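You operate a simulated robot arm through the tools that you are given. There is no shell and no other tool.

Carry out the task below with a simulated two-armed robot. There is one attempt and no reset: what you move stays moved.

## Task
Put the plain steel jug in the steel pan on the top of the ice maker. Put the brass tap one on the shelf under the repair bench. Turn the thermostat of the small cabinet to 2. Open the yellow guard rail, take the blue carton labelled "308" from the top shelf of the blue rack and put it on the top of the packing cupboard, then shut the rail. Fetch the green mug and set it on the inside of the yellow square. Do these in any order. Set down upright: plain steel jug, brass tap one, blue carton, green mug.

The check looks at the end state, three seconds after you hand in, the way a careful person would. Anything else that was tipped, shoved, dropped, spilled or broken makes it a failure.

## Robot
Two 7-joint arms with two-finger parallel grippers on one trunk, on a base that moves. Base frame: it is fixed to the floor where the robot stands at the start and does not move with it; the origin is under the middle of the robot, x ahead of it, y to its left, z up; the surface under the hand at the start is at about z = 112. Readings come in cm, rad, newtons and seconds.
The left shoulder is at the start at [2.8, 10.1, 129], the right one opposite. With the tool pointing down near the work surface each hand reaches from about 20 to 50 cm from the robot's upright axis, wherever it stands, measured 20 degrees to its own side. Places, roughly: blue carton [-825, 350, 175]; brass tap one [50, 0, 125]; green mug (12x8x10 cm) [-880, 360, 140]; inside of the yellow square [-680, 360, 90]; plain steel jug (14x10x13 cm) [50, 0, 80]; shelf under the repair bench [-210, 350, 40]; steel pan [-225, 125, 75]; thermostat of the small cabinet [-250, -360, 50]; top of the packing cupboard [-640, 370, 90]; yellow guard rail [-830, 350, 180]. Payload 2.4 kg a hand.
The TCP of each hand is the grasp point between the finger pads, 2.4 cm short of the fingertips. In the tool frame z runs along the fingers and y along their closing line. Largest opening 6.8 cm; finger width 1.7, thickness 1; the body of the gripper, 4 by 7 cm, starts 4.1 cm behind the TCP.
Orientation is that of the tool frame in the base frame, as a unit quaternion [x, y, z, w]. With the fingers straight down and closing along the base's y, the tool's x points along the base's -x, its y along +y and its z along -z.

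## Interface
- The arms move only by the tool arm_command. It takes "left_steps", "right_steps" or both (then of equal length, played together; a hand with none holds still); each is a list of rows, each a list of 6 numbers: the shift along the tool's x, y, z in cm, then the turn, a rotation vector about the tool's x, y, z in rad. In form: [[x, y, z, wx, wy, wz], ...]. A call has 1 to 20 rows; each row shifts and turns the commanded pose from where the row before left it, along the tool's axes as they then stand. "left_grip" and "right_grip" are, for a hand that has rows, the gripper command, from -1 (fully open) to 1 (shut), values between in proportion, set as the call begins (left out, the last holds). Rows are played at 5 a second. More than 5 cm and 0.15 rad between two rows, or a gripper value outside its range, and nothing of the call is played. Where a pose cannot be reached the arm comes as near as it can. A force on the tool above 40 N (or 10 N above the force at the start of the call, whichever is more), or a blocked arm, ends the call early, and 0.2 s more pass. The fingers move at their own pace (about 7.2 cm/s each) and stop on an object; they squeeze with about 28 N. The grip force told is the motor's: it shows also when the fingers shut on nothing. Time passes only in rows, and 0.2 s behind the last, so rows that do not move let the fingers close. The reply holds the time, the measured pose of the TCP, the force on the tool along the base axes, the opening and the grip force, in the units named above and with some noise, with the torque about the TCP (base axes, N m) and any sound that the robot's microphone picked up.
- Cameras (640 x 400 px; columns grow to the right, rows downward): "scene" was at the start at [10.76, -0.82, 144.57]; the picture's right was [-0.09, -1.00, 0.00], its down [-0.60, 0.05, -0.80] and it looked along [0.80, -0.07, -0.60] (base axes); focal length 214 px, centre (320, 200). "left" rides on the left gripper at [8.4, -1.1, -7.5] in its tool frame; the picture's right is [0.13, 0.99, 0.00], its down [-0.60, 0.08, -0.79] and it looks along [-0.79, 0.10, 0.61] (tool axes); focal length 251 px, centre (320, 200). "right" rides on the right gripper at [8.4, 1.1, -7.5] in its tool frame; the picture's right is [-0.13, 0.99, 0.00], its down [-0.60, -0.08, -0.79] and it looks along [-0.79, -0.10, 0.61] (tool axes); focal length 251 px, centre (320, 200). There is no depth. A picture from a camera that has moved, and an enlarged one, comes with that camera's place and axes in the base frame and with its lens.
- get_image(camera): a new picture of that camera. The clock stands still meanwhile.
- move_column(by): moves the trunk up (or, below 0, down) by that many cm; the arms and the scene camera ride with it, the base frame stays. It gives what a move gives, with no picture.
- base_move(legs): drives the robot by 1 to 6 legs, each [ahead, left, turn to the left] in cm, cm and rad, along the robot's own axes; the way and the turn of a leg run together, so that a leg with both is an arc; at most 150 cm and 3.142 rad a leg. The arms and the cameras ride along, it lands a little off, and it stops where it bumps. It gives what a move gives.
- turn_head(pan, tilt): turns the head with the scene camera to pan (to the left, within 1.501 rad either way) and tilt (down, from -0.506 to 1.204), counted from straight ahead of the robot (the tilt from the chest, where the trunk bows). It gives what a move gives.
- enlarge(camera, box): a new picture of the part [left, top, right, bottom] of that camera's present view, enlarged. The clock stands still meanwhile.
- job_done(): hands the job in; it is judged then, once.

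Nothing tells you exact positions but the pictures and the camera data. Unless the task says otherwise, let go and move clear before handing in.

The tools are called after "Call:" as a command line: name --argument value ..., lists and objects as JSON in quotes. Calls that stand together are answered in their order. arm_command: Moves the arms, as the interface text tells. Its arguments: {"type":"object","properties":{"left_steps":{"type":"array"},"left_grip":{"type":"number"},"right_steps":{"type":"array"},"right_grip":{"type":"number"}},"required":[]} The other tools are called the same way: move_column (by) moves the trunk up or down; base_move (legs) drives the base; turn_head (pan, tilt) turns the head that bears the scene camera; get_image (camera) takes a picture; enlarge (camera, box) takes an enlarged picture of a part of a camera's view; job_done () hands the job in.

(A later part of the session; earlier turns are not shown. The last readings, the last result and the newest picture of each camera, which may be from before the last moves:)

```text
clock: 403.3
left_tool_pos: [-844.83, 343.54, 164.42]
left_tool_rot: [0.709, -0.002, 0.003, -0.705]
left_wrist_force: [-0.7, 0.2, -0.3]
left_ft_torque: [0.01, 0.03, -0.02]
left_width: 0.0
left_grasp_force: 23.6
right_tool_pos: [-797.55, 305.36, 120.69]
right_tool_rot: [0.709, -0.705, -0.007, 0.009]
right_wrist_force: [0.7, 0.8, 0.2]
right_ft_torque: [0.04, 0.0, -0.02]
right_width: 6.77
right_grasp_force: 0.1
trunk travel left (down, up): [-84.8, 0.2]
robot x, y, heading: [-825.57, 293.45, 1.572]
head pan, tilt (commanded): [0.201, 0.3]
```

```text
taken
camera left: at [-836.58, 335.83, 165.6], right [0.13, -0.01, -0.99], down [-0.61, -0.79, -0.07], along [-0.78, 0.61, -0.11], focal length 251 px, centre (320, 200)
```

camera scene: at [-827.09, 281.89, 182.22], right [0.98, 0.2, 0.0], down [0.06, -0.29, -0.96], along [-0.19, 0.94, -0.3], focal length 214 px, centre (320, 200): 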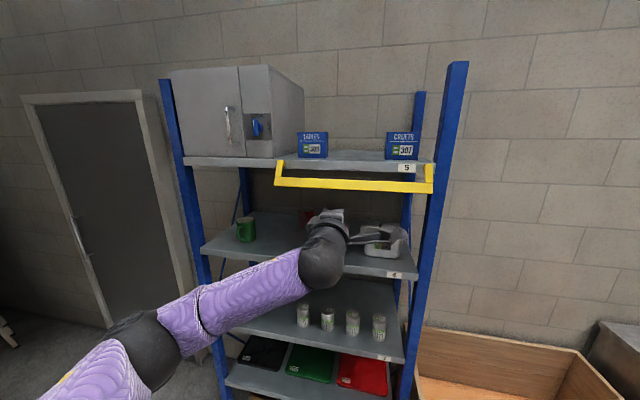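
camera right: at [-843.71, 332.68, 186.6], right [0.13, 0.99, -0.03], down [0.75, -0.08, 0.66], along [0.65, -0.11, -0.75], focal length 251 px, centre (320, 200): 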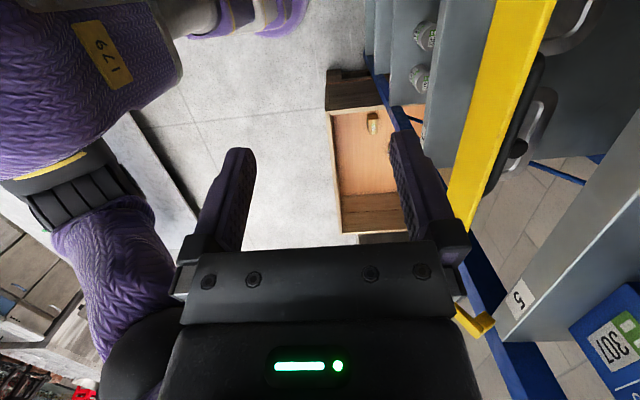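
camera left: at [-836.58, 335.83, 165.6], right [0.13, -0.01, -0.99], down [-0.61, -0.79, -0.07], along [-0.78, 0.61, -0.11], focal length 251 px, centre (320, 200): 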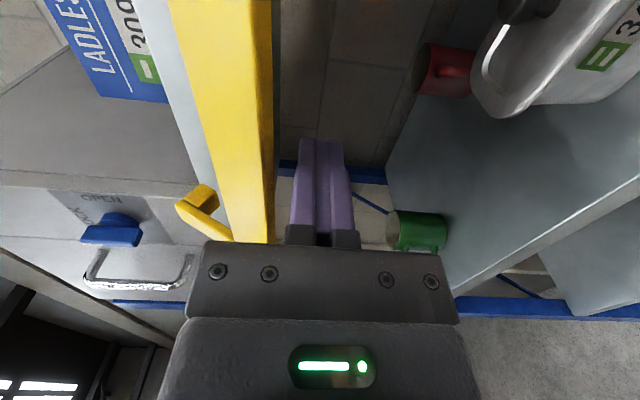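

Call:
arm_command --left_steps '[[0, -0.7, 0, 0, 0, 0], [0, -0.7, 0, 0, 0, 0], [0, -0.7, -0.2, 0, 0, 0], [0, 0, 0, 0, 0, 0]]'

Call:
get_image --camera "left"

Call:
enlarge --camera "scene" --box '[200, 100, 440, 250]'

```text
clock: 404.3
left_tool_pos: [-844.91, 343.23, 166.46]
left_tool_rot: [0.71, -0.002, 0.003, -0.705]
left_wrist_force: [-1.0, -1.3, -3.5]
left_ft_torque: [0.08, 0.02, -0.04]
left_width: 0.0
left_grasp_force: 23.4
right_tool_pos: [-797.68, 305.2, 120.66]
right_tool_rot: [0.709, -0.706, -0.007, 0.009]
right_wrist_force: [-0.5, -0.4, -0.1]
right_ft_torque: [0.01, 0.0, 0.02]
right_width: 6.8
right_grasp_force: 0.0
trunk travel left (down, up): [-84.8, 0.2]
robot x, y, heading: [-825.37, 294.1, 1.569]
head pan, tilt (commanded): [0.201, 0.3]
```

```text
taken
camera left: at [-836.61, 335.66, 167.67], right [0.13, -0.01, -0.99], down [-0.61, -0.79, -0.07], along [-0.78, 0.61, -0.11], focal length 251 px, centre (320, 200)
```

left: 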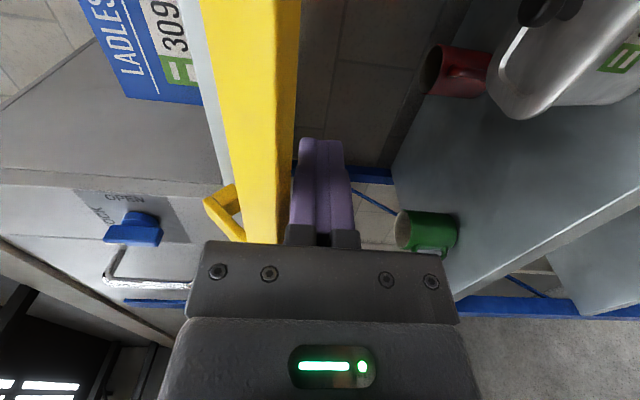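

```text
2.67 times, centred on (320, 175) of scene
camera zoom: at [-827.08, 303.77, 182.22], right [0.98, 0.2, 0.0], down [0.06, -0.29, -0.96], along [-0.19, 0.94, -0.3], focal length 572 px, centre (320, 267)
```

zoom: 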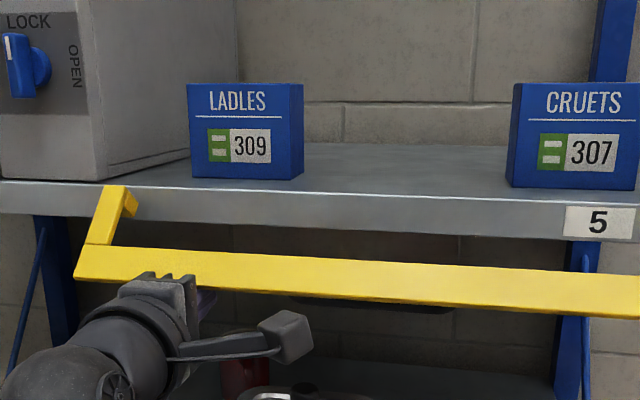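

It's lifting lightly (3.5 N). I'll go on lifting along the arc.

Call:
arm_command --left_steps '[[0, -0.8, -0.25, 0, 0, 0], [0, -0.8, -0.25, 0, 0, 0], [0, -0.8, -0.2, 0, 0, 0], [0, -0.8, -0.1, 0, 0, 0], [0, 0, 0, 0, 0, 0]]'

Call:
get_image --camera "left"

Call:
enlarge --camera "scene" --box '[200, 100, 440, 250]'

```text
clock: 405.5
left_tool_pos: [-844.84, 342.33, 170.0]
left_tool_rot: [0.709, -0.002, 0.003, -0.706]
left_wrist_force: [0.5, -1.7, -3.8]
left_ft_torque: [0.08, 0.01, 0.01]
left_width: 0.02
left_grasp_force: 23.8
right_tool_pos: [-797.61, 305.14, 120.66]
right_tool_rot: [0.709, -0.705, -0.007, 0.009]
right_wrist_force: [0.3, 0.0, 0.8]
right_ft_torque: [-0.01, 0.01, 0.0]
right_width: 6.79
right_grasp_force: 0.0
trunk travel left (down, up): [-84.8, 0.2]
robot x, y, heading: [-825.62, 293.59, 1.57]
head pan, tilt (commanded): [0.201, 0.3]
```

```text
taken
camera left: at [-836.59, 334.81, 170.99], right [0.13, -0.01, -0.99], down [-0.61, -0.79, -0.07], along [-0.78, 0.61, -0.11], focal length 251 px, centre (320, 200)
```

left: 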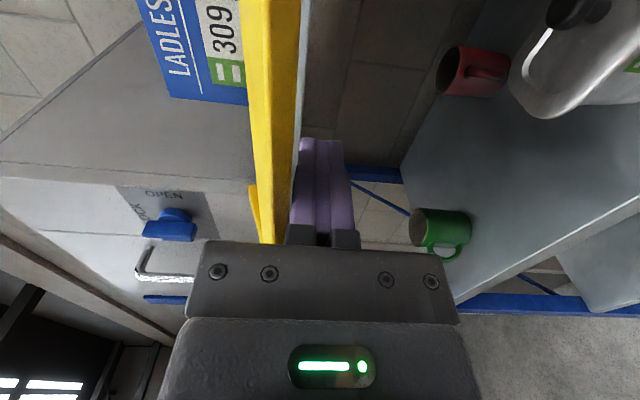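

```text
2.67 times, centred on (320, 175) of scene
camera zoom: at [-827.0, 303.73, 182.22], right [0.98, 0.2, 0.0], down [0.06, -0.29, -0.96], along [-0.19, 0.94, -0.3], focal length 572 px, centre (320, 267)
```

zoom: 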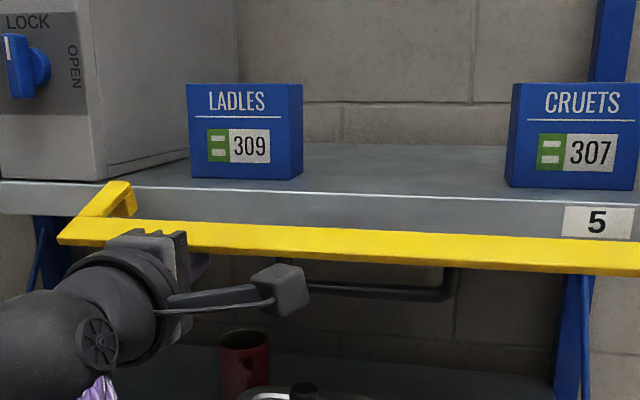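

Call:
arm_command --left_steps '[[0, -0.8, -0.1, 0, 0, 0], [0, -0.8, 0, 0, 0, 0], [0, -0.8, 0.1, 0, 0, 0], [0, -0.8, 0.2, 0, 0, 0], [0, 0, 0, 0, 0, 0]]'

Call:
get_image --camera "left"

Call:
enlarge --camera "scene" --box '[200, 100, 440, 250]'

```text
clock: 406.7
left_tool_pos: [-845.02, 342.81, 173.09]
left_tool_rot: [0.708, -0.003, 0.002, -0.706]
left_wrist_force: [-1.2, -1.4, -4.7]
left_ft_torque: [0.04, -0.04, 0.02]
left_width: 0.0
left_grasp_force: 23.4
right_tool_pos: [-797.54, 305.16, 120.62]
right_tool_rot: [0.709, -0.705, -0.007, 0.009]
right_wrist_force: [1.4, 1.0, 0.7]
right_ft_torque: [0.0, 0.0, -0.02]
right_width: 6.78
right_grasp_force: 0.0
trunk travel left (down, up): [-84.8, 0.2]
robot x, y, heading: [-825.09, 293.83, 1.569]
head pan, tilt (commanded): [0.201, 0.3]
```

```text
taken
camera left: at [-836.65, 335.14, 174.19], right [0.13, -0.01, -0.99], down [-0.61, -0.79, -0.07], along [-0.78, 0.61, -0.11], focal length 251 px, centre (320, 200)
```

left: 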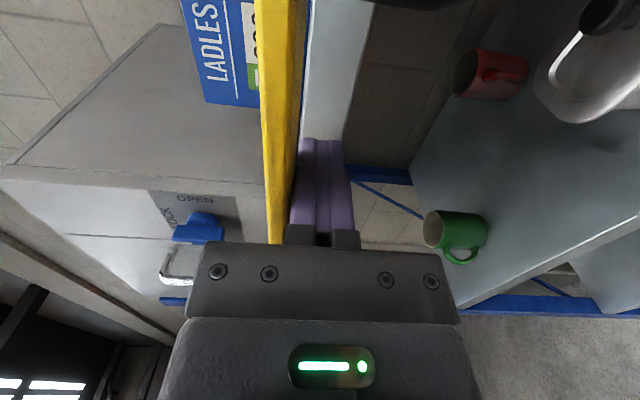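

```text
2.67 times, centred on (320, 175) of scene
camera zoom: at [-827.08, 303.75, 182.21], right [0.98, 0.2, 0.0], down [0.06, -0.29, -0.96], along [-0.19, 0.94, -0.3], focal length 572 px, centre (320, 267)
```

zoom: 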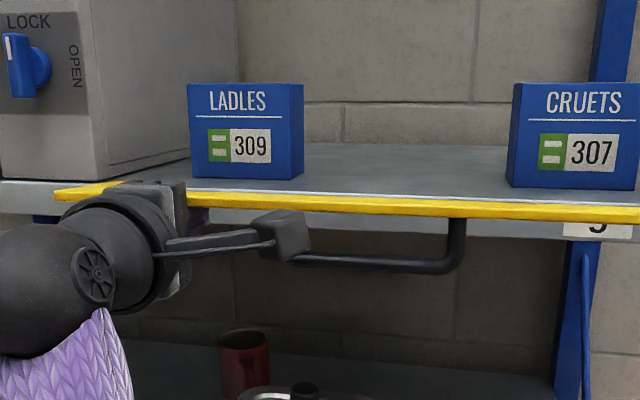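

Call:
arm_command --left_steps '[[0, -0.8, 0.1, 0, 0, 0], [0, -0.8, 0.2, 0, 0, 0], [0, -0.8, 0.3, 0, 0, 0], [0, 0, 0, 0, 0, 0]]'

Call:
get_image --camera "left"

Call:
enlarge --camera "scene" --box '[200, 100, 440, 250]'

```text
clock: 407.7
left_tool_pos: [-845.0, 343.75, 175.29]
left_tool_rot: [0.71, -0.003, 0.002, -0.704]
left_wrist_force: [0.5, 7.3, -14.0]
left_ft_torque: [-0.19, 0.14, 0.05]
left_width: 0.01
left_grasp_force: 24.0
right_tool_pos: [-797.48, 305.54, 120.61]
right_tool_rot: [0.709, -0.705, -0.006, 0.01]
right_wrist_force: [0.3, -0.2, 1.2]
right_ft_torque: [-0.04, 0.02, 0.02]
right_width: 6.81
right_grasp_force: 0.1
trunk travel left (down, up): [-84.8, 0.2]
robot x, y, heading: [-825.08, 293.69, 1.575]
head pan, tilt (commanded): [0.201, 0.3]
```

```text
taken
camera left: at [-836.63, 336.21, 176.42], right [0.13, -0.01, -0.99], down [-0.61, -0.79, -0.07], along [-0.78, 0.61, -0.11], focal length 251 px, centre (320, 200)
```

left: 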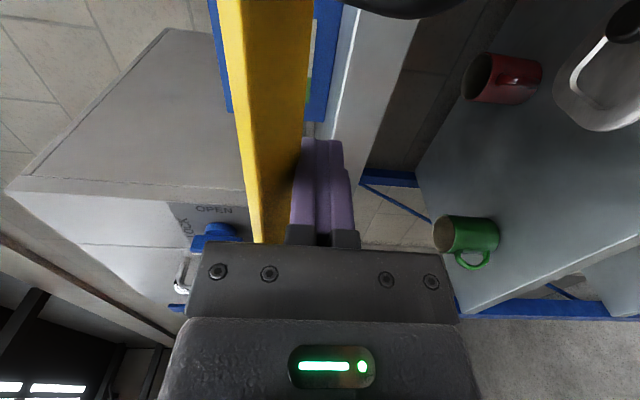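

```text
2.67 times, centred on (320, 175) of scene
camera zoom: at [-827.09, 304.21, 182.18], right [0.98, 0.2, 0.0], down [0.06, -0.29, -0.95], along [-0.19, 0.94, -0.3], focal length 572 px, centre (320, 267)
```

zoom: 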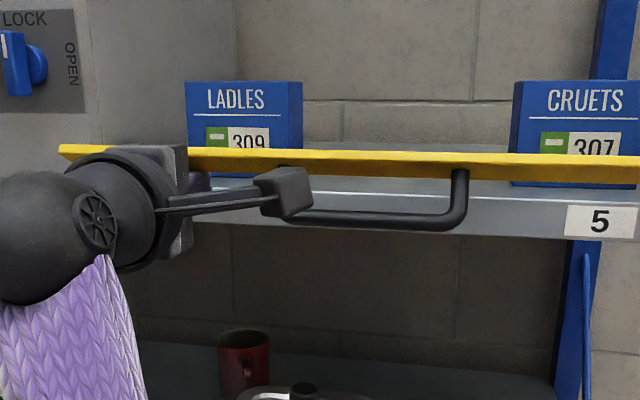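

Rail is now past half-way. I'll push up and inward together to swing it shut.

Call:
arm_command --left_steps '[[0, -0.6, 0.4, 0, 0, 0], [0, -0.6, 0.5, 0, 0, 0], [0, -0.5, 0.5, 0, 0, 0], [0, 0, 0, 0, 0, 0]]'

Call:
get_image --camera "left"

Call:
enlarge --camera "scene" --box '[200, 100, 440, 250]'

```text
clock: 408.8
left_tool_pos: [-844.89, 345.18, 176.33]
left_tool_rot: [0.717, -0.003, 0.004, -0.697]
left_wrist_force: [0.0, 7.6, -26.2]
left_ft_torque: [-0.36, 0.19, 0.05]
left_width: 0.01
left_grasp_force: 23.8
right_tool_pos: [-797.67, 305.29, 120.74]
right_tool_rot: [0.709, -0.705, -0.006, 0.011]
right_wrist_force: [-0.3, -0.1, -0.5]
right_ft_torque: [0.03, 0.02, 0.02]
right_width: 6.82
right_grasp_force: 0.0
trunk travel left (down, up): [-84.8, 0.2]
robot x, y, heading: [-825.38, 293.61, 1.57]
head pan, tilt (commanded): [0.201, 0.3]
stopped in row 4 (left hand): the force on the tool passed its limit at 40 N (the readings are from after the stop); the commanded pose is now the measured one
```

```text
taken
camera left: at [-836.64, 337.63, 177.65], right [0.13, -0.03, -0.99], down [-0.61, -0.79, -0.06], along [-0.78, 0.61, -0.12], focal length 251 px, centre (320, 200)
```

left: 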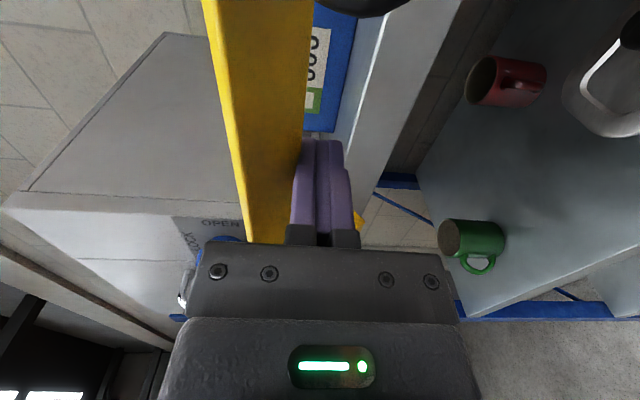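

```text
2.67 times, centred on (320, 175) of scene
camera zoom: at [-827.16, 304.07, 182.2], right [0.98, 0.2, 0.0], down [0.06, -0.29, -0.95], along [-0.19, 0.94, -0.3], focal length 572 px, centre (320, 267)
```

zoom: 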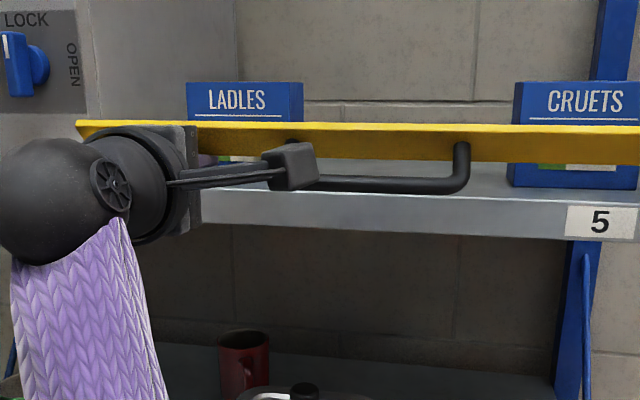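

The finger got wedged under the bar's edge. I'll draw back 2.3 cm so the fingertips bear on the bar's face, then push up and in.

Call:
arm_command --left_steps '[[0, 0.2, -0.8, 0, 0, 0], [0, 0, -0.8, 0, 0, 0], [0, 0, -0.7, 0, 0, 0], [0, 0, 0, 0, 0, 0]]'

Call:
enlarge --camera "scene" --box '[200, 100, 440, 250]'

Call:
get_image --camera "left"

```text
clock: 409.4
left_tool_pos: [-844.92, 344.17, 175.81]
left_tool_rot: [0.721, -0.003, 0.004, -0.693]
left_wrist_force: [-0.3, 15.7, -28.2]
left_ft_torque: [-0.43, 0.19, 0.11]
left_width: 0.0
left_grasp_force: 23.4
right_tool_pos: [-797.64, 305.58, 120.52]
right_tool_rot: [0.708, -0.706, -0.006, 0.01]
right_wrist_force: [-0.5, -0.3, 0.0]
right_ft_torque: [0.06, -0.01, 0.01]
right_width: 6.77
right_grasp_force: 0.1
trunk travel left (down, up): [-84.8, 0.2]
robot x, y, heading: [-825.6, 294.03, 1.569]
head pan, tilt (commanded): [0.201, 0.3]
stopped in row 3 (left hand): the force on the tool passed its limit at 40 N (the readings are from after the stop); the commanded pose is now the measured one
```

```text
2.67 times, centred on (320, 175) of scene
camera zoom: at [-827.22, 304.42, 182.17], right [0.98, 0.2, 0.0], down [0.06, -0.29, -0.95], along [-0.19, 0.94, -0.3], focal length 572 px, centre (320, 267)
```

zoom: 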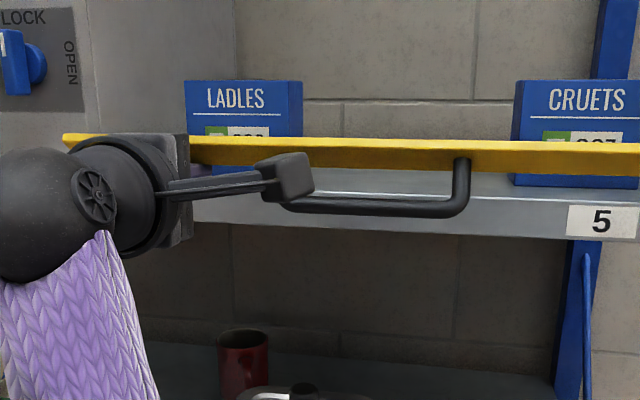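

```text
taken
camera left: at [-836.66, 336.53, 177.14], right [0.13, -0.04, -0.99], down [-0.61, -0.79, -0.05], along [-0.78, 0.61, -0.13], focal length 251 px, centre (320, 200)
```

left: 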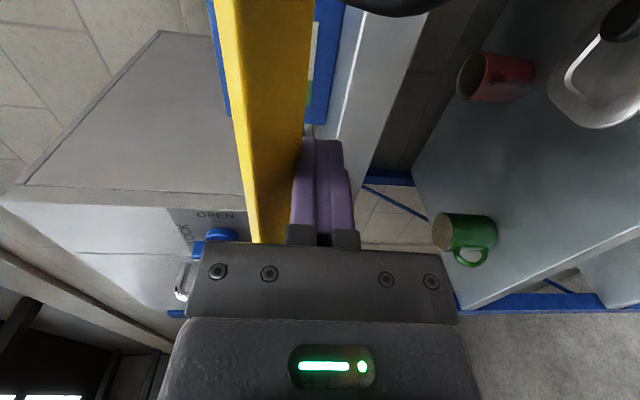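

The bar's edge jams by friction when pushed mostly upward. I'll relieve it a little and move mainly inward instead, so the edge is carried along.

Call:
arm_command --left_steps '[[0, 0.4, 0, 0, 0, 0], [0, 0, 0.6, 0, 0, 0], [0, -0.15, 0.7, 0, 0, 0], [0, -0.15, 0.7, 0, 0, 0], [0, 0, 0, 0, 0, 0]]'

Call:
enlarge --camera "scene" --box '[200, 100, 440, 250]'

```text
clock: 410.6
left_tool_pos: [-844.98, 345.42, 176.49]
left_tool_rot: [0.715, -0.003, 0.003, -0.699]
left_wrist_force: [-1.8, 1.0, -4.5]
left_ft_torque: [-0.04, 0.04, 0.03]
left_width: 0.0
left_grasp_force: 23.7
right_tool_pos: [-797.63, 305.23, 120.68]
right_tool_rot: [0.71, -0.705, -0.007, 0.009]
right_wrist_force: [0.3, 0.8, -0.2]
right_ft_torque: [0.02, -0.03, -0.03]
right_width: 6.82
right_grasp_force: 0.0
trunk travel left (down, up): [-84.8, 0.2]
robot x, y, heading: [-825.13, 293.9, 1.568]
head pan, tilt (commanded): [0.201, 0.3]
```

```text
2.67 times, centred on (320, 175) of scene
camera zoom: at [-827.12, 303.86, 182.21], right [0.98, 0.2, 0.0], down [0.06, -0.29, -0.95], along [-0.19, 0.94, -0.3], focal length 572 px, centre (320, 267)
```

zoom: 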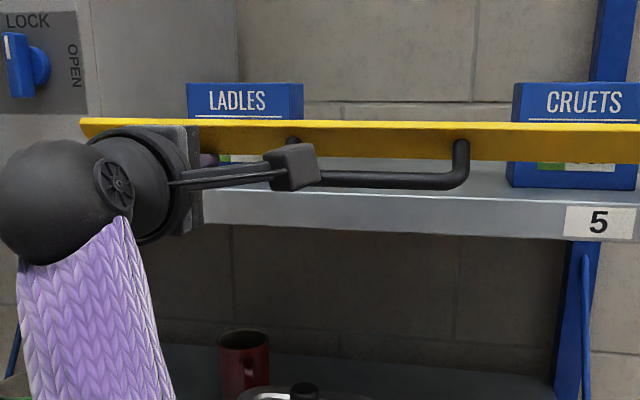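

Much lighter now. Continuing inward.

Call:
arm_command --left_steps '[[0, -0.1, 0.6, 0, 0, 0], [0, -0.1, 0.6, 0, 0, 0], [0, -0.1, 0.6, 0, 0, 0], [0, 0, 0, 0, 0, 0]]'

Call:
enlarge --camera "scene" --box '[200, 100, 440, 250]'

Call:
get_image --camera "left"

```text
clock: 411.6
left_tool_pos: [-844.7, 347.14, 176.54]
left_tool_rot: [0.714, -0.003, 0.003, -0.7]
left_wrist_force: [-0.6, -0.2, 0.3]
left_ft_torque: [-0.02, 0.04, 0.0]
left_width: 0.01
left_grasp_force: 24.4
right_tool_pos: [-797.47, 305.21, 120.59]
right_tool_rot: [0.709, -0.705, -0.007, 0.009]
right_wrist_force: [0.7, 0.4, -0.2]
right_ft_torque: [0.01, 0.0, 0.0]
right_width: 6.79
right_grasp_force: 0.1
trunk travel left (down, up): [-84.8, 0.2]
robot x, y, heading: [-825.26, 293.5, 1.563]
head pan, tilt (commanded): [0.201, 0.3]
```

```text
2.67 times, centred on (320, 175) of scene
camera zoom: at [-826.99, 303.74, 182.22], right [0.98, 0.2, 0.0], down [0.06, -0.29, -0.96], along [-0.19, 0.94, -0.3], focal length 572 px, centre (320, 267)
```

zoom: 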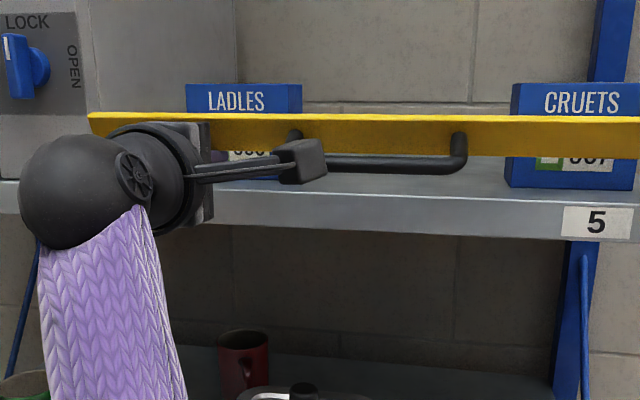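

```text
taken
camera left: at [-836.41, 339.47, 177.81], right [0.13, -0.02, -0.99], down [-0.61, -0.79, -0.06], along [-0.78, 0.61, -0.12], focal length 251 px, centre (320, 200)
```

left: 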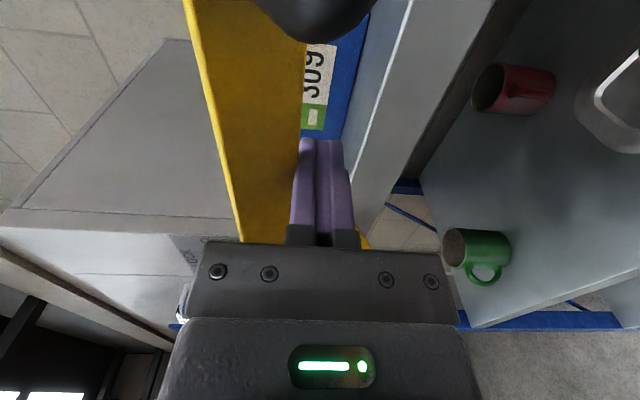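

Call:
arm_command --left_steps '[[0, -0.2, 0.5, 0, 0, 0], [0, -0.15, 0.5, 0, 0, 0], [0, -0.1, 0.5, 0, 0, 0], [0, 0, 0, 0, 0, 0]]'

Call:
enlarge --camera "scene" --box '[200, 100, 440, 250]'

Call:
get_image --camera "left"

```text
clock: 412.6
left_tool_pos: [-844.72, 348.88, 176.68]
left_tool_rot: [0.717, -0.004, 0.004, -0.698]
left_wrist_force: [1.7, 0.7, -15.0]
left_ft_torque: [-0.08, 0.16, -0.01]
left_width: 0.0
left_grasp_force: 23.7
right_tool_pos: [-797.45, 305.36, 120.72]
right_tool_rot: [0.709, -0.705, -0.006, 0.01]
right_wrist_force: [0.6, 0.7, 0.1]
right_ft_torque: [-0.05, 0.0, 0.0]
right_width: 6.79
right_grasp_force: 0.0
trunk travel left (down, up): [-84.8, 0.2]
robot x, y, heading: [-825.2, 293.71, 1.57]
head pan, tilt (commanded): [0.201, 0.3]
```

```text
2.67 times, centred on (320, 175) of scene
camera zoom: at [-826.99, 304.03, 182.19], right [0.98, 0.2, 0.0], down [0.06, -0.29, -0.95], along [-0.19, 0.94, -0.3], focal length 572 px, centre (320, 267)
```

zoom: 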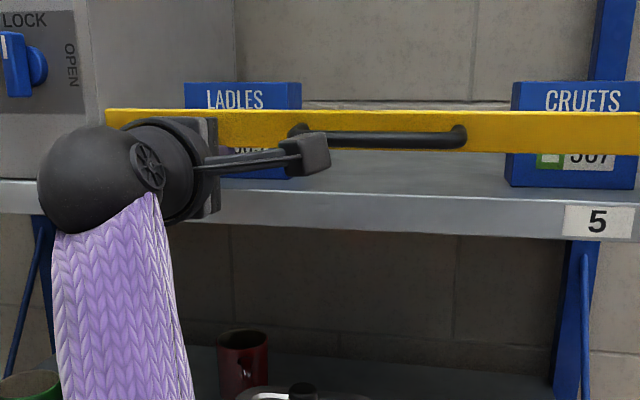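

```text
taken
camera left: at [-836.43, 341.34, 177.99], right [0.13, -0.03, -0.99], down [-0.61, -0.79, -0.06], along [-0.78, 0.61, -0.12], focal length 251 px, centre (320, 200)
```

left: 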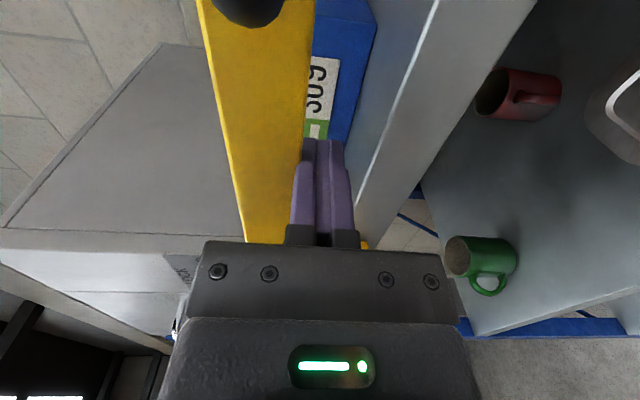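

The rail looks almost upright. I'll relieve the upward push and check whether it stays.

Call:
arm_command --left_steps '[[0, 0.4, 0, 0, 0, 0], [0, 0.3, 0, 0, 0, 0], [0, 0, 0, 0, 0, 0]]'

Call:
enlarge --camera "scene" --box '[200, 100, 440, 250]'

```text
clock: 413.4
left_tool_pos: [-844.72, 348.62, 176.34]
left_tool_rot: [0.715, -0.003, 0.003, -0.7]
left_wrist_force: [0.1, -0.3, 0.1]
left_ft_torque: [0.0, 0.01, 0.02]
left_width: 0.0
left_grasp_force: 24.0
right_tool_pos: [-797.48, 305.19, 120.5]
right_tool_rot: [0.709, -0.705, -0.007, 0.009]
right_wrist_force: [0.6, 0.7, 0.0]
right_ft_torque: [0.0, 0.02, -0.01]
right_width: 6.79
right_grasp_force: 0.0
trunk travel left (down, up): [-84.8, 0.2]
robot x, y, heading: [-825.22, 293.99, 1.568]
head pan, tilt (commanded): [0.201, 0.3]
```

```text
2.67 times, centred on (320, 175) of scene
camera zoom: at [-827.01, 303.79, 182.22], right [0.98, 0.2, 0.0], down [0.06, -0.29, -0.96], along [-0.19, 0.94, -0.3], focal length 572 px, centre (320, 267)
```

zoom: 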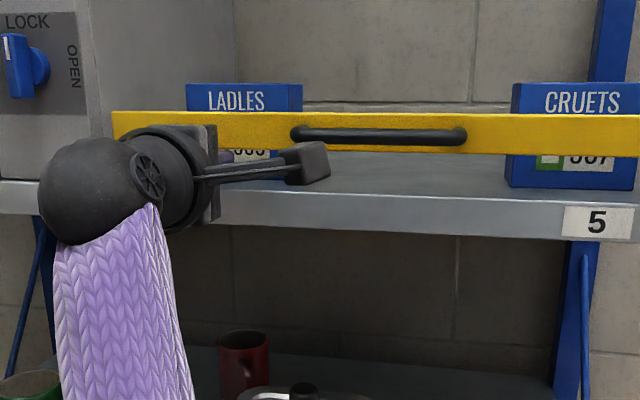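

The rail swung fully in by itself. I'll withdraw the fingers and then nudge its face gently to be sure it's shut.

Call:
arm_command --left_steps '[[0, 0.3, -1, 0, 0, 0], [0, 0, -2, 0, 0, 0], [0, 0, -3, 0, 0, 0], [0, 0, -3, 0, 0, 0], [0, 0, 0, 0, 0, 0]]'

Call:
get_image --camera "left"

Call:
enlarge --camera "scene" --box '[200, 100, 440, 250]'

```text
clock: 414.6
left_tool_pos: [-844.75, 339.49, 176.05]
left_tool_rot: [0.715, -0.003, 0.004, -0.699]
left_wrist_force: [0.3, -0.2, 0.3]
left_ft_torque: [0.02, 0.0, -0.04]
left_width: 0.03
left_grasp_force: 23.7
right_tool_pos: [-797.6, 305.35, 120.64]
right_tool_rot: [0.709, -0.705, -0.007, 0.009]
right_wrist_force: [0.8, 0.0, 0.4]
right_ft_torque: [0.01, 0.0, -0.01]
right_width: 6.79
right_grasp_force: 0.1
trunk travel left (down, up): [-84.8, 0.2]
robot x, y, heading: [-825.32, 293.76, 1.565]
head pan, tilt (commanded): [0.201, 0.3]
```

```text
taken
camera left: at [-836.53, 331.9, 177.34], right [0.13, -0.02, -0.99], down [-0.61, -0.79, -0.06], along [-0.78, 0.61, -0.12], focal length 251 px, centre (320, 200)
```

left: 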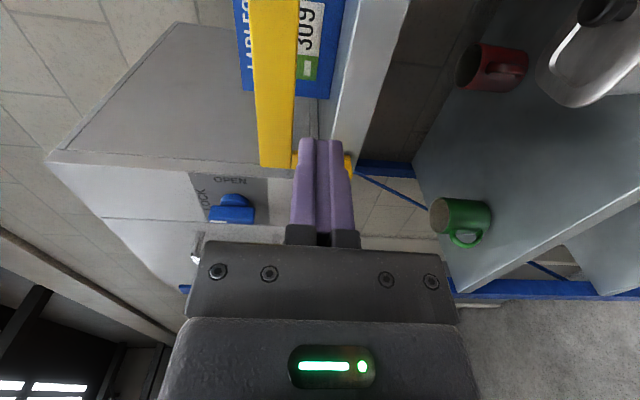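

```text
2.67 times, centred on (320, 175) of scene
camera zoom: at [-827.02, 303.84, 182.21], right [0.98, 0.2, 0.0], down [0.06, -0.29, -0.96], along [-0.19, 0.94, -0.3], focal length 572 px, centre (320, 267)
```

zoom: 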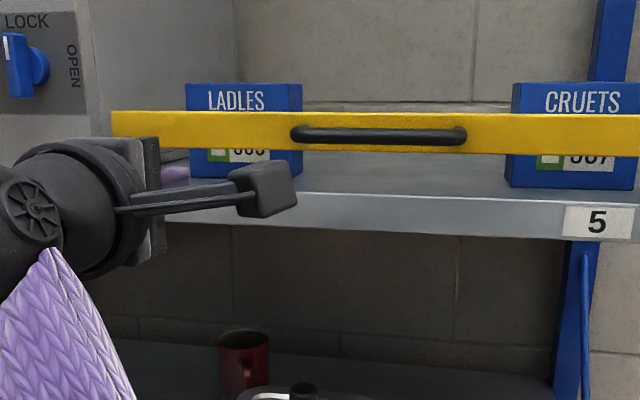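

Call:
arm_command --left_steps '[[0, -1.5, 0, 0, 0, 0], [0, -1.4, 0, 0, 0, 0], [0, 0, 3, 0, 0, 0], [0, 0, 3, 0, 0, 0], [0, 0, 1.5, 0, 0, 0], [0, 0, 0.5, 0, 0, 0], [0, 0, 0.5, 0, 0, 0], [0, 0, 0, 0, 0, 0]]'

Call:
enlarge --camera "scene" --box '[200, 100, 440, 250]'

```text
clock: 416.4
left_tool_pos: [-844.73, 347.27, 179.09]
left_tool_rot: [0.714, -0.003, 0.003, -0.7]
left_wrist_force: [2.1, -29.3, -18.8]
left_ft_torque: [-0.42, -0.15, 0.18]
left_width: 0.0
left_grasp_force: 23.5
right_tool_pos: [-797.57, 304.68, 120.6]
right_tool_rot: [0.709, -0.705, -0.009, 0.008]
right_wrist_force: [-0.1, -0.2, -0.5]
right_ft_torque: [0.03, 0.0, -0.02]
right_width: 6.79
right_grasp_force: 0.0
trunk travel left (down, up): [-84.8, 0.2]
robot x, y, heading: [-825.33, 293.52, 1.569]
head pan, tilt (commanded): [0.201, 0.3]
```

```text
2.67 times, centred on (320, 175) of scene
camera zoom: at [-827.0, 302.88, 182.25], right [0.98, 0.2, 0.0], down [0.06, -0.29, -0.96], along [-0.19, 0.94, -0.29], focal length 572 px, centre (320, 267)
```

zoom: 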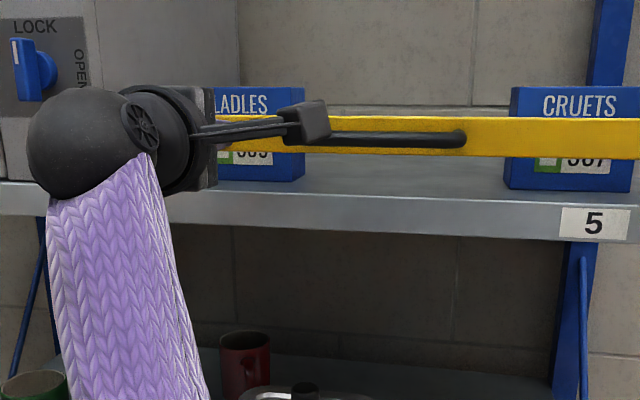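

The rail is firm against its stop — shut. Withdrawing the hand and backing off; next the green mug.

Call:
arm_command --left_steps '[[0, 0, -1, 0, 0, 0], [0, 0, -3, 0, 0, 0], [0, 0, -3, 0, 0, 0], [0, 0, 0, 0, 0, 0]]'

Call:
base_move --legs '[[-25, 0, 0]]'

Call:
turn_head --pan 0.5 --tilt 0.45

Call:
get_image --camera "scene"

Call:
enlarge --camera "scene" --box '[160, 150, 360, 275]'

```text
clock: 417.4
left_tool_pos: [-844.79, 341.26, 178.84]
left_tool_rot: [0.714, -0.003, 0.003, -0.7]
left_wrist_force: [0.5, -0.1, 0.8]
left_ft_torque: [0.0, 0.01, -0.03]
left_width: 0.02
left_grasp_force: 23.7
right_tool_pos: [-797.52, 305.32, 120.47]
right_tool_rot: [0.709, -0.705, -0.006, 0.01]
right_wrist_force: [0.3, 1.0, -1.1]
right_ft_torque: [-0.03, -0.02, -0.02]
right_width: 6.8
right_grasp_force: 0.0
trunk travel left (down, up): [-84.8, 0.2]
robot x, y, heading: [-825.19, 293.6, 1.567]
head pan, tilt (commanded): [0.201, 0.3]
```

```text
clock: 419.2
left_tool_pos: [-844.91, 316.46, 178.88]
left_tool_rot: [0.715, -0.002, 0.002, -0.699]
left_wrist_force: [0.3, -0.7, -0.5]
left_ft_torque: [0.02, 0.01, -0.02]
left_width: 0.01
left_grasp_force: 24.0
right_tool_pos: [-797.66, 280.55, 120.55]
right_tool_rot: [0.71, -0.704, -0.007, 0.009]
right_wrist_force: [-0.4, 0.1, -0.3]
right_ft_torque: [-0.02, 0.02, 0.02]
right_width: 6.79
right_grasp_force: 0.0
trunk travel left (down, up): [-84.8, 0.2]
robot x, y, heading: [-825.24, 269.4, 1.568]
head pan, tilt (commanded): [0.201, 0.3]
```

```text
clock: 420.1
left_tool_pos: [-844.8, 316.65, 179.03]
left_tool_rot: [0.715, -0.003, 0.003, -0.699]
left_wrist_force: [0.1, 0.7, 0.4]
left_ft_torque: [-0.01, 0.02, 0.05]
left_width: 0.0
left_grasp_force: 23.3
right_tool_pos: [-797.55, 280.66, 120.64]
right_tool_rot: [0.71, -0.704, -0.006, 0.009]
right_wrist_force: [-0.8, 0.1, 0.2]
right_ft_torque: [0.0, -0.03, -0.05]
right_width: 6.83
right_grasp_force: 0.1
trunk travel left (down, up): [-84.8, 0.2]
robot x, y, heading: [-824.95, 269.15, 1.569]
head pan, tilt (commanded): [0.499, 0.45]
```

```text
taken
camera scene: at [-829.57, 278.11, 180.82], right [0.88, 0.48, 0.0], down [0.21, -0.38, -0.9], along [-0.43, 0.79, -0.44], focal length 214 px, centre (320, 200)
```

scene: 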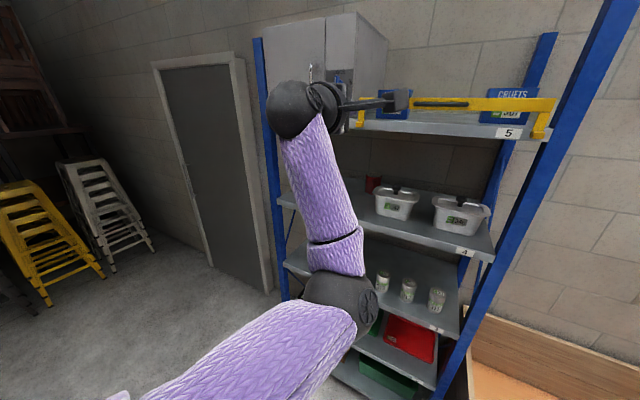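

```text
3.20 times, centred on (260, 212) of scene
camera zoom: at [-829.57, 278.11, 180.82], right [0.88, 0.48, 0.0], down [0.21, -0.38, -0.9], along [-0.43, 0.79, -0.44], focal length 686 px, centre (512, 160)
```

zoom: 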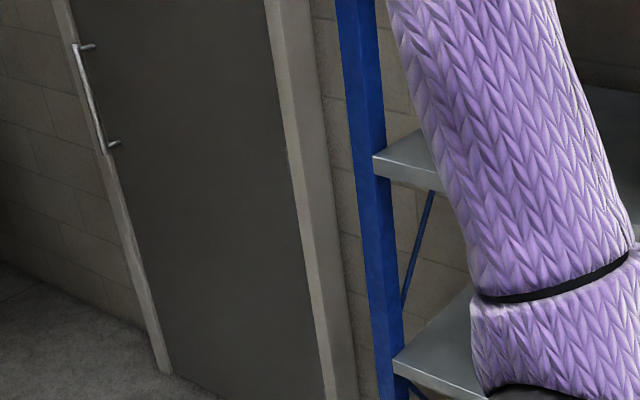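

The rail is shut. I'll bring the left arm back to its folded pose along the way it came, before going for the mug with the right hand.

Call:
arm_command --left_steps '[[2.6, 2.6, 0.8, 0, 0, 0], [2.6, 2.6, 0.8, 0, 0, 0], [2.6, 2.6, 0.8, 0, 0, 0], [2.6, 2.6, 0.8, 0, 0, 0], [2.6, 2.6, 0.8, 0, 0, 0], [0, -1.2, -1.7, -0.143, 0, 0], [0, -0.95, -1.85, -0.143, 0, 0], [0, -0.67, -1.97, -0.143, 0, 0], [0, -0.38, -2.04, -0.143, 0, 0], [0, -0.09, -2.08, -0.143, 0, 0], [0, 0.21, -2.07, -0.143, 0, 0], [0, 0.5, -2.02, -0.143, 0, 0], [0, 0.78, -1.93, -0.143, 0, 0], [0, 1.05, -1.8, -0.143, 0, 0], [0, 1.3, -1.63, -0.143, 0, 0], [0, 1.51, -1.43, -0.141, 0, 0], [0, 0, 0, 0, 0, 0]]' --left_grip -1

Call:
get_image --camera "scene"

```text
clock: 423.6
left_tool_pos: [-832.97, 310.07, 177.52]
left_tool_rot: [0.99, 0.021, 0.019, -0.137]
left_wrist_force: [0.4, 0.6, -0.4]
left_ft_torque: [0.03, -0.01, 0.01]
left_width: 6.78
left_grasp_force: 0.1
left hand out of reach, approached as far as the arm can: row 10, 11, 12, 14, 15, 16
right_tool_pos: [-797.67, 280.71, 120.6]
right_tool_rot: [0.71, -0.704, -0.006, 0.009]
right_wrist_force: [-0.3, 0.6, 0.0]
right_ft_torque: [0.01, 0.0, -0.01]
right_width: 6.79
right_grasp_force: 0.0
trunk travel left (down, up): [-84.8, 0.2]
robot x, y, heading: [-825.54, 269.12, 1.576]
head pan, tilt (commanded): [0.499, 0.45]
```

```text
taken
camera scene: at [-829.51, 278.09, 180.82], right [0.88, 0.48, 0.0], down [0.21, -0.38, -0.9], along [-0.43, 0.79, -0.44], focal length 214 px, centre (320, 200)
```

scene: 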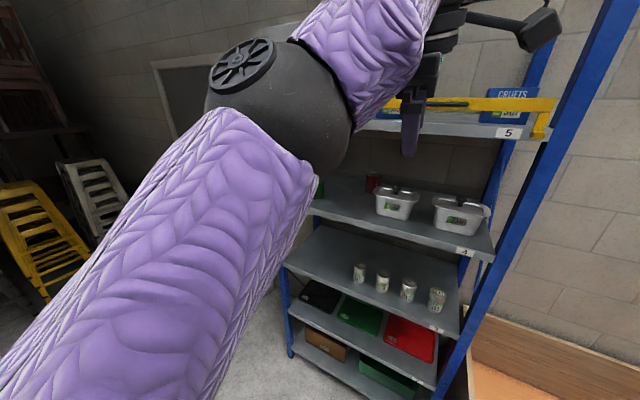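

Call:
arm_command --left_steps '[[0, 0, 3, -0.14, 0, 0], [0, 0, 3, -0.14, 0, 0], [0, 0, 3, 0, 0, 0], [0, 0, 3, 0, 0, 0], [0, 0, 3, 0, 0, 0], [0, 0, 2, 0, 0, 0.143], [0, 0, 0, 0, 0, 0.143], [0, 0, 0, 0, 0, 0.143], [0, 0, 0, 0, 0, 0.143], [0, 0, 0, 0, 0, 0.143], [0, 0, 0, 0, 0, 0.143], [0, 0, 0, 0, 0, 0.143], [0, 0, 0, 0, 0, 0.143], [0, 0, 0, 0, 0, 0.143], [0, 0, 0, 0, 0, 0.143], [0, 0, 0, 0, 0, 0.143], [0, 0, 0, 0, 0, 0]]'

Call:
arm_command --left_steps '[[0, 2.5, 3, 0, 0, 0], [0, 2.5, 3, 0, 0, 0], [0, 2.5, 3, 0, 0, 0], [0, 2.5, 3, 0, 0, 0], [0, 2.5, 3, 0, 0, 0], [2.4, 1.2, 3, 0, 0, 0], [2.4, 1.2, 3, 0, 0, 0], [2.4, 1.2, 3, 0, 0, 0], [2.4, 1.2, 3, 0, 0, 0], [2.4, 1.2, 3, 0, 0, 0], [2.4, 1.2, 3, 0, 0, 0], [2.4, 1.2, 3, 0, 0, 0], [2.4, 0.6, 3, 0, 0, 0], [2.4, 0, 0, 0, 0, 0], [0, 0, 0, 0, 0, 0]]'

Call:
get_image --camera "scene"

```text
clock: 427.2
left_tool_pos: [-833.95, 311.98, 161.13]
left_tool_rot: [0.718, -0.696, 0.017, -0.014]
left_wrist_force: [1.1, 0.1, -0.4]
left_ft_torque: [0.03, -0.03, 0.02]
left_width: 6.81
left_grasp_force: 0.1
left hand out of reach, approached as far as the arm can: row 1, 2, 5, 6
right_tool_pos: [-797.48, 280.62, 120.64]
right_tool_rot: [0.709, -0.705, -0.006, 0.01]
right_wrist_force: [-1.0, -0.8, -0.3]
right_ft_torque: [0.01, 0.02, 0.01]
right_width: 6.77
right_grasp_force: 0.1
trunk travel left (down, up): [-84.8, 0.2]
robot x, y, heading: [-825.25, 269.1, 1.573]
head pan, tilt (commanded): [0.499, 0.45]
```

```text
clock: 430.4
left_tool_pos: [-852.9, 289.51, 121.31]
left_tool_rot: [0.719, -0.695, 0.017, -0.014]
left_wrist_force: [-0.1, 0.2, -0.3]
left_ft_torque: [0.01, -0.02, -0.02]
left_width: 6.78
left_grasp_force: 0.1
right_tool_pos: [-797.64, 280.62, 120.51]
right_tool_rot: [0.71, -0.704, -0.007, 0.009]
right_wrist_force: [-0.1, -0.3, 0.6]
right_ft_torque: [0.01, 0.04, -0.01]
right_width: 6.79
right_grasp_force: 0.2
trunk travel left (down, up): [-84.8, 0.2]
robot x, y, heading: [-825.25, 269.41, 1.575]
head pan, tilt (commanded): [0.499, 0.45]
```

```text
taken
camera scene: at [-829.61, 278.07, 180.82], right [0.88, 0.48, 0.0], down [0.21, -0.38, -0.9], along [-0.43, 0.79, -0.44], focal length 214 px, centre (320, 200)
```

scene: 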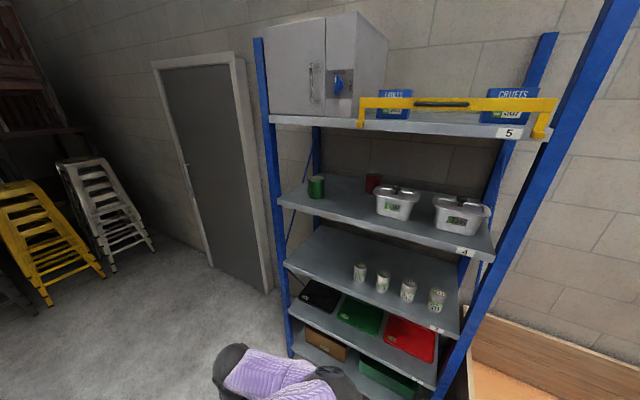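

Call:
enlarge --camera "scene" --box '[280, 150, 400, 230]'

```text
5.00 times, centred on (340, 190) of scene
camera zoom: at [-829.61, 278.07, 180.82], right [0.88, 0.48, 0.0], down [0.21, -0.38, -0.9], along [-0.43, 0.79, -0.44], focal length 1072 px, centre (220, 250)
```

zoom: 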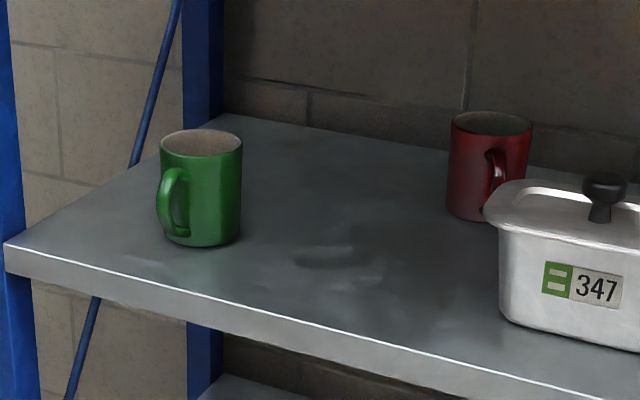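

Looking closely, the mug's handle points straight toward the front (−y): handle at about [-878, 354.5], z 138.6–145; mug centre ≈ [-878, 362]. So the same tilted handle grasp as for the jug will do. I'll prepare the left hand for it.

Call:
move_column --by -6

Call:
arm_command --left_steps '[[-2.33, -2.0, -3.67, 0, 0, 0], [-2.33, -2.0, -3.67, 0, 0, 0], [-2.33, -2.0, -3.67, 0, 0, 0], [-2.33, -2.0, -3.67, 0, 0, 0], [-2.33, -2.0, -3.67, 0, 0, 0], [-2.33, -2.0, -3.67, 0, 0, 0], [-2.33, -2.0, -3.67, 0, 0, 0], [-2.33, -2.0, -3.67, 0, 0, 0], [-2.33, -2.0, -3.67, 0, 0, 0], [0, 0, 0, 0, -0.145, 0], [0, 0, 0, 0, -0.145, 0], [0, 0, 0, 0, -0.145, 0], [0, 0, 0, 0, -0.145, 0], [0, 0, 0, 0, -0.145, 0], [0, 0, 0, 0, -0.145, 0], [0, 0, 0, 0, 0, 0]]'

Call:
get_image --camera "scene"

```text
clock: 431.4
left_tool_pos: [-852.97, 289.5, 115.18]
left_tool_rot: [0.719, -0.695, 0.016, -0.015]
left_wrist_force: [0.1, -0.1, 0.9]
left_ft_torque: [-0.03, -0.02, 0.0]
left_width: 6.79
left_grasp_force: 0.0
right_tool_pos: [-797.51, 280.56, 114.6]
right_tool_rot: [0.709, -0.705, -0.007, 0.009]
right_wrist_force: [-0.1, -0.2, -0.7]
right_ft_torque: [-0.01, -0.02, 0.0]
right_width: 6.78
right_grasp_force: 0.0
trunk travel left (down, up): [-78.8, 6.2]
robot x, y, heading: [-825.28, 269.41, 1.572]
head pan, tilt (commanded): [0.499, 0.45]
```

```text
clock: 434.9
left_tool_pos: [-845.13, 316.57, 149.67]
left_tool_rot: [0.659, -0.624, -0.288, -0.306]
left_wrist_force: [0.4, 0.6, 0.4]
left_ft_torque: [-0.01, 0.0, 0.0]
left_width: 6.83
left_grasp_force: 0.0
left hand out of reach, approached as far as the arm can: row 5, 6, 7, 10, 11, 12, 13, 14, 15
right_tool_pos: [-797.49, 280.65, 114.66]
right_tool_rot: [0.71, -0.704, -0.007, 0.009]
right_wrist_force: [0.0, 1.0, -0.2]
right_ft_torque: [0.01, -0.01, 0.04]
right_width: 6.8
right_grasp_force: 0.1
trunk travel left (down, up): [-78.8, 6.2]
robot x, y, heading: [-825.44, 268.74, 1.574]
head pan, tilt (commanded): [0.499, 0.45]
```

```text
taken
camera scene: at [-829.56, 278.09, 174.81], right [0.88, 0.48, 0.0], down [0.21, -0.38, -0.9], along [-0.43, 0.79, -0.44], focal length 214 px, centre (320, 200)
```

scene: 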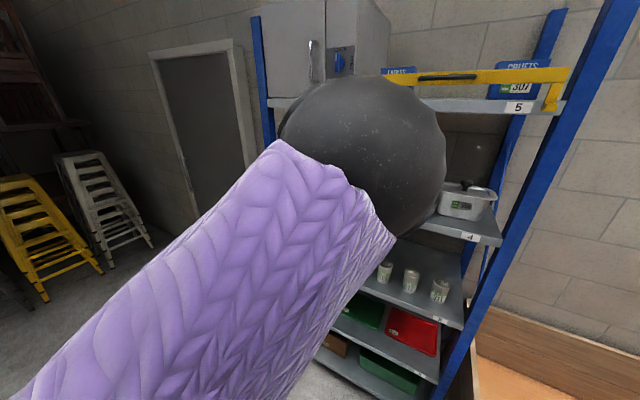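

Call:
arm_command --left_steps '[[0, -2, 0, 0, 0, 0], [0, -2, 0, 0, 0, 0], [0, -2, 0, 0, 0, 0], [0, -2, 0, 0, 0, 0], [0, 0, 0, 0, 0, 0]]'

Call:
get_image --camera "scene"

Call:
get_image --camera "left"

```text
clock: 436.1
left_tool_pos: [-843.07, 320.29, 150.15]
left_tool_rot: [0.659, -0.625, -0.286, -0.306]
left_wrist_force: [0.2, 0.1, 0.1]
left_ft_torque: [-0.02, 0.01, 0.0]
left_width: 6.81
left_grasp_force: 0.1
left hand out of reach, approached as far as the arm can: row 1, 2, 3, 4
right_tool_pos: [-797.63, 280.53, 114.62]
right_tool_rot: [0.709, -0.705, -0.007, 0.009]
right_wrist_force: [0.3, 0.4, 0.4]
right_ft_torque: [0.01, 0.06, -0.01]
right_width: 6.8
right_grasp_force: 0.2
trunk travel left (down, up): [-78.8, 6.2]
robot x, y, heading: [-825.0, 268.89, 1.573]
head pan, tilt (commanded): [0.499, 0.45]
```

```text
taken
camera scene: at [-829.59, 278.05, 174.81], right [0.88, 0.48, 0.0], down [0.21, -0.38, -0.9], along [-0.43, 0.79, -0.44], focal length 214 px, centre (320, 200)
```

scene: 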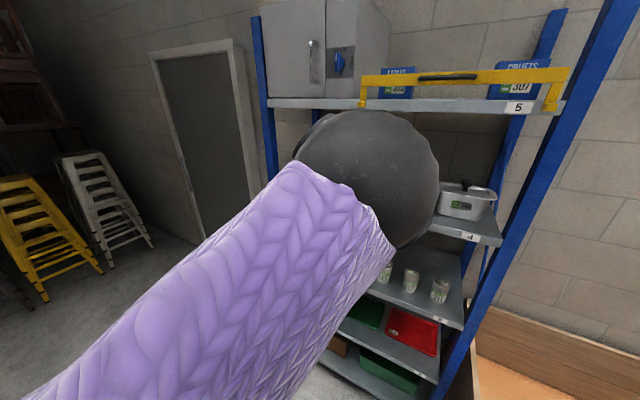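

```text
taken
camera left: at [-841.43, 309.1, 148.76], right [-0.98, -0.12, -0.14], down [-0.12, -0.22, 0.97], along [-0.14, 0.97, 0.2], focal length 251 px, centre (320, 200)
```

left: 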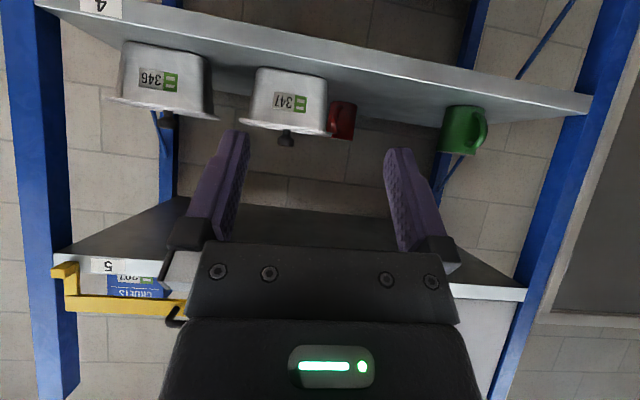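

Call:
enlarge --camera "left" --box '[400, 70, 540, 190]'

```text
3.33 times, centred on (470, 130) of left
camera zoom: at [-841.43, 309.1, 148.76], right [-0.98, -0.12, -0.14], down [-0.12, -0.22, 0.97], along [-0.14, 0.97, 0.2], focal length 838 px, centre (-180, 433)
```

zoom: 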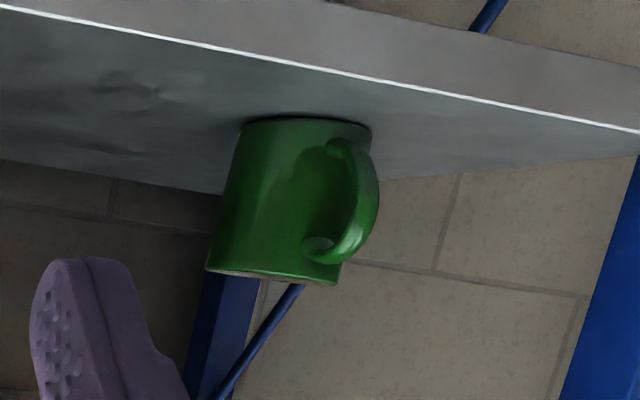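

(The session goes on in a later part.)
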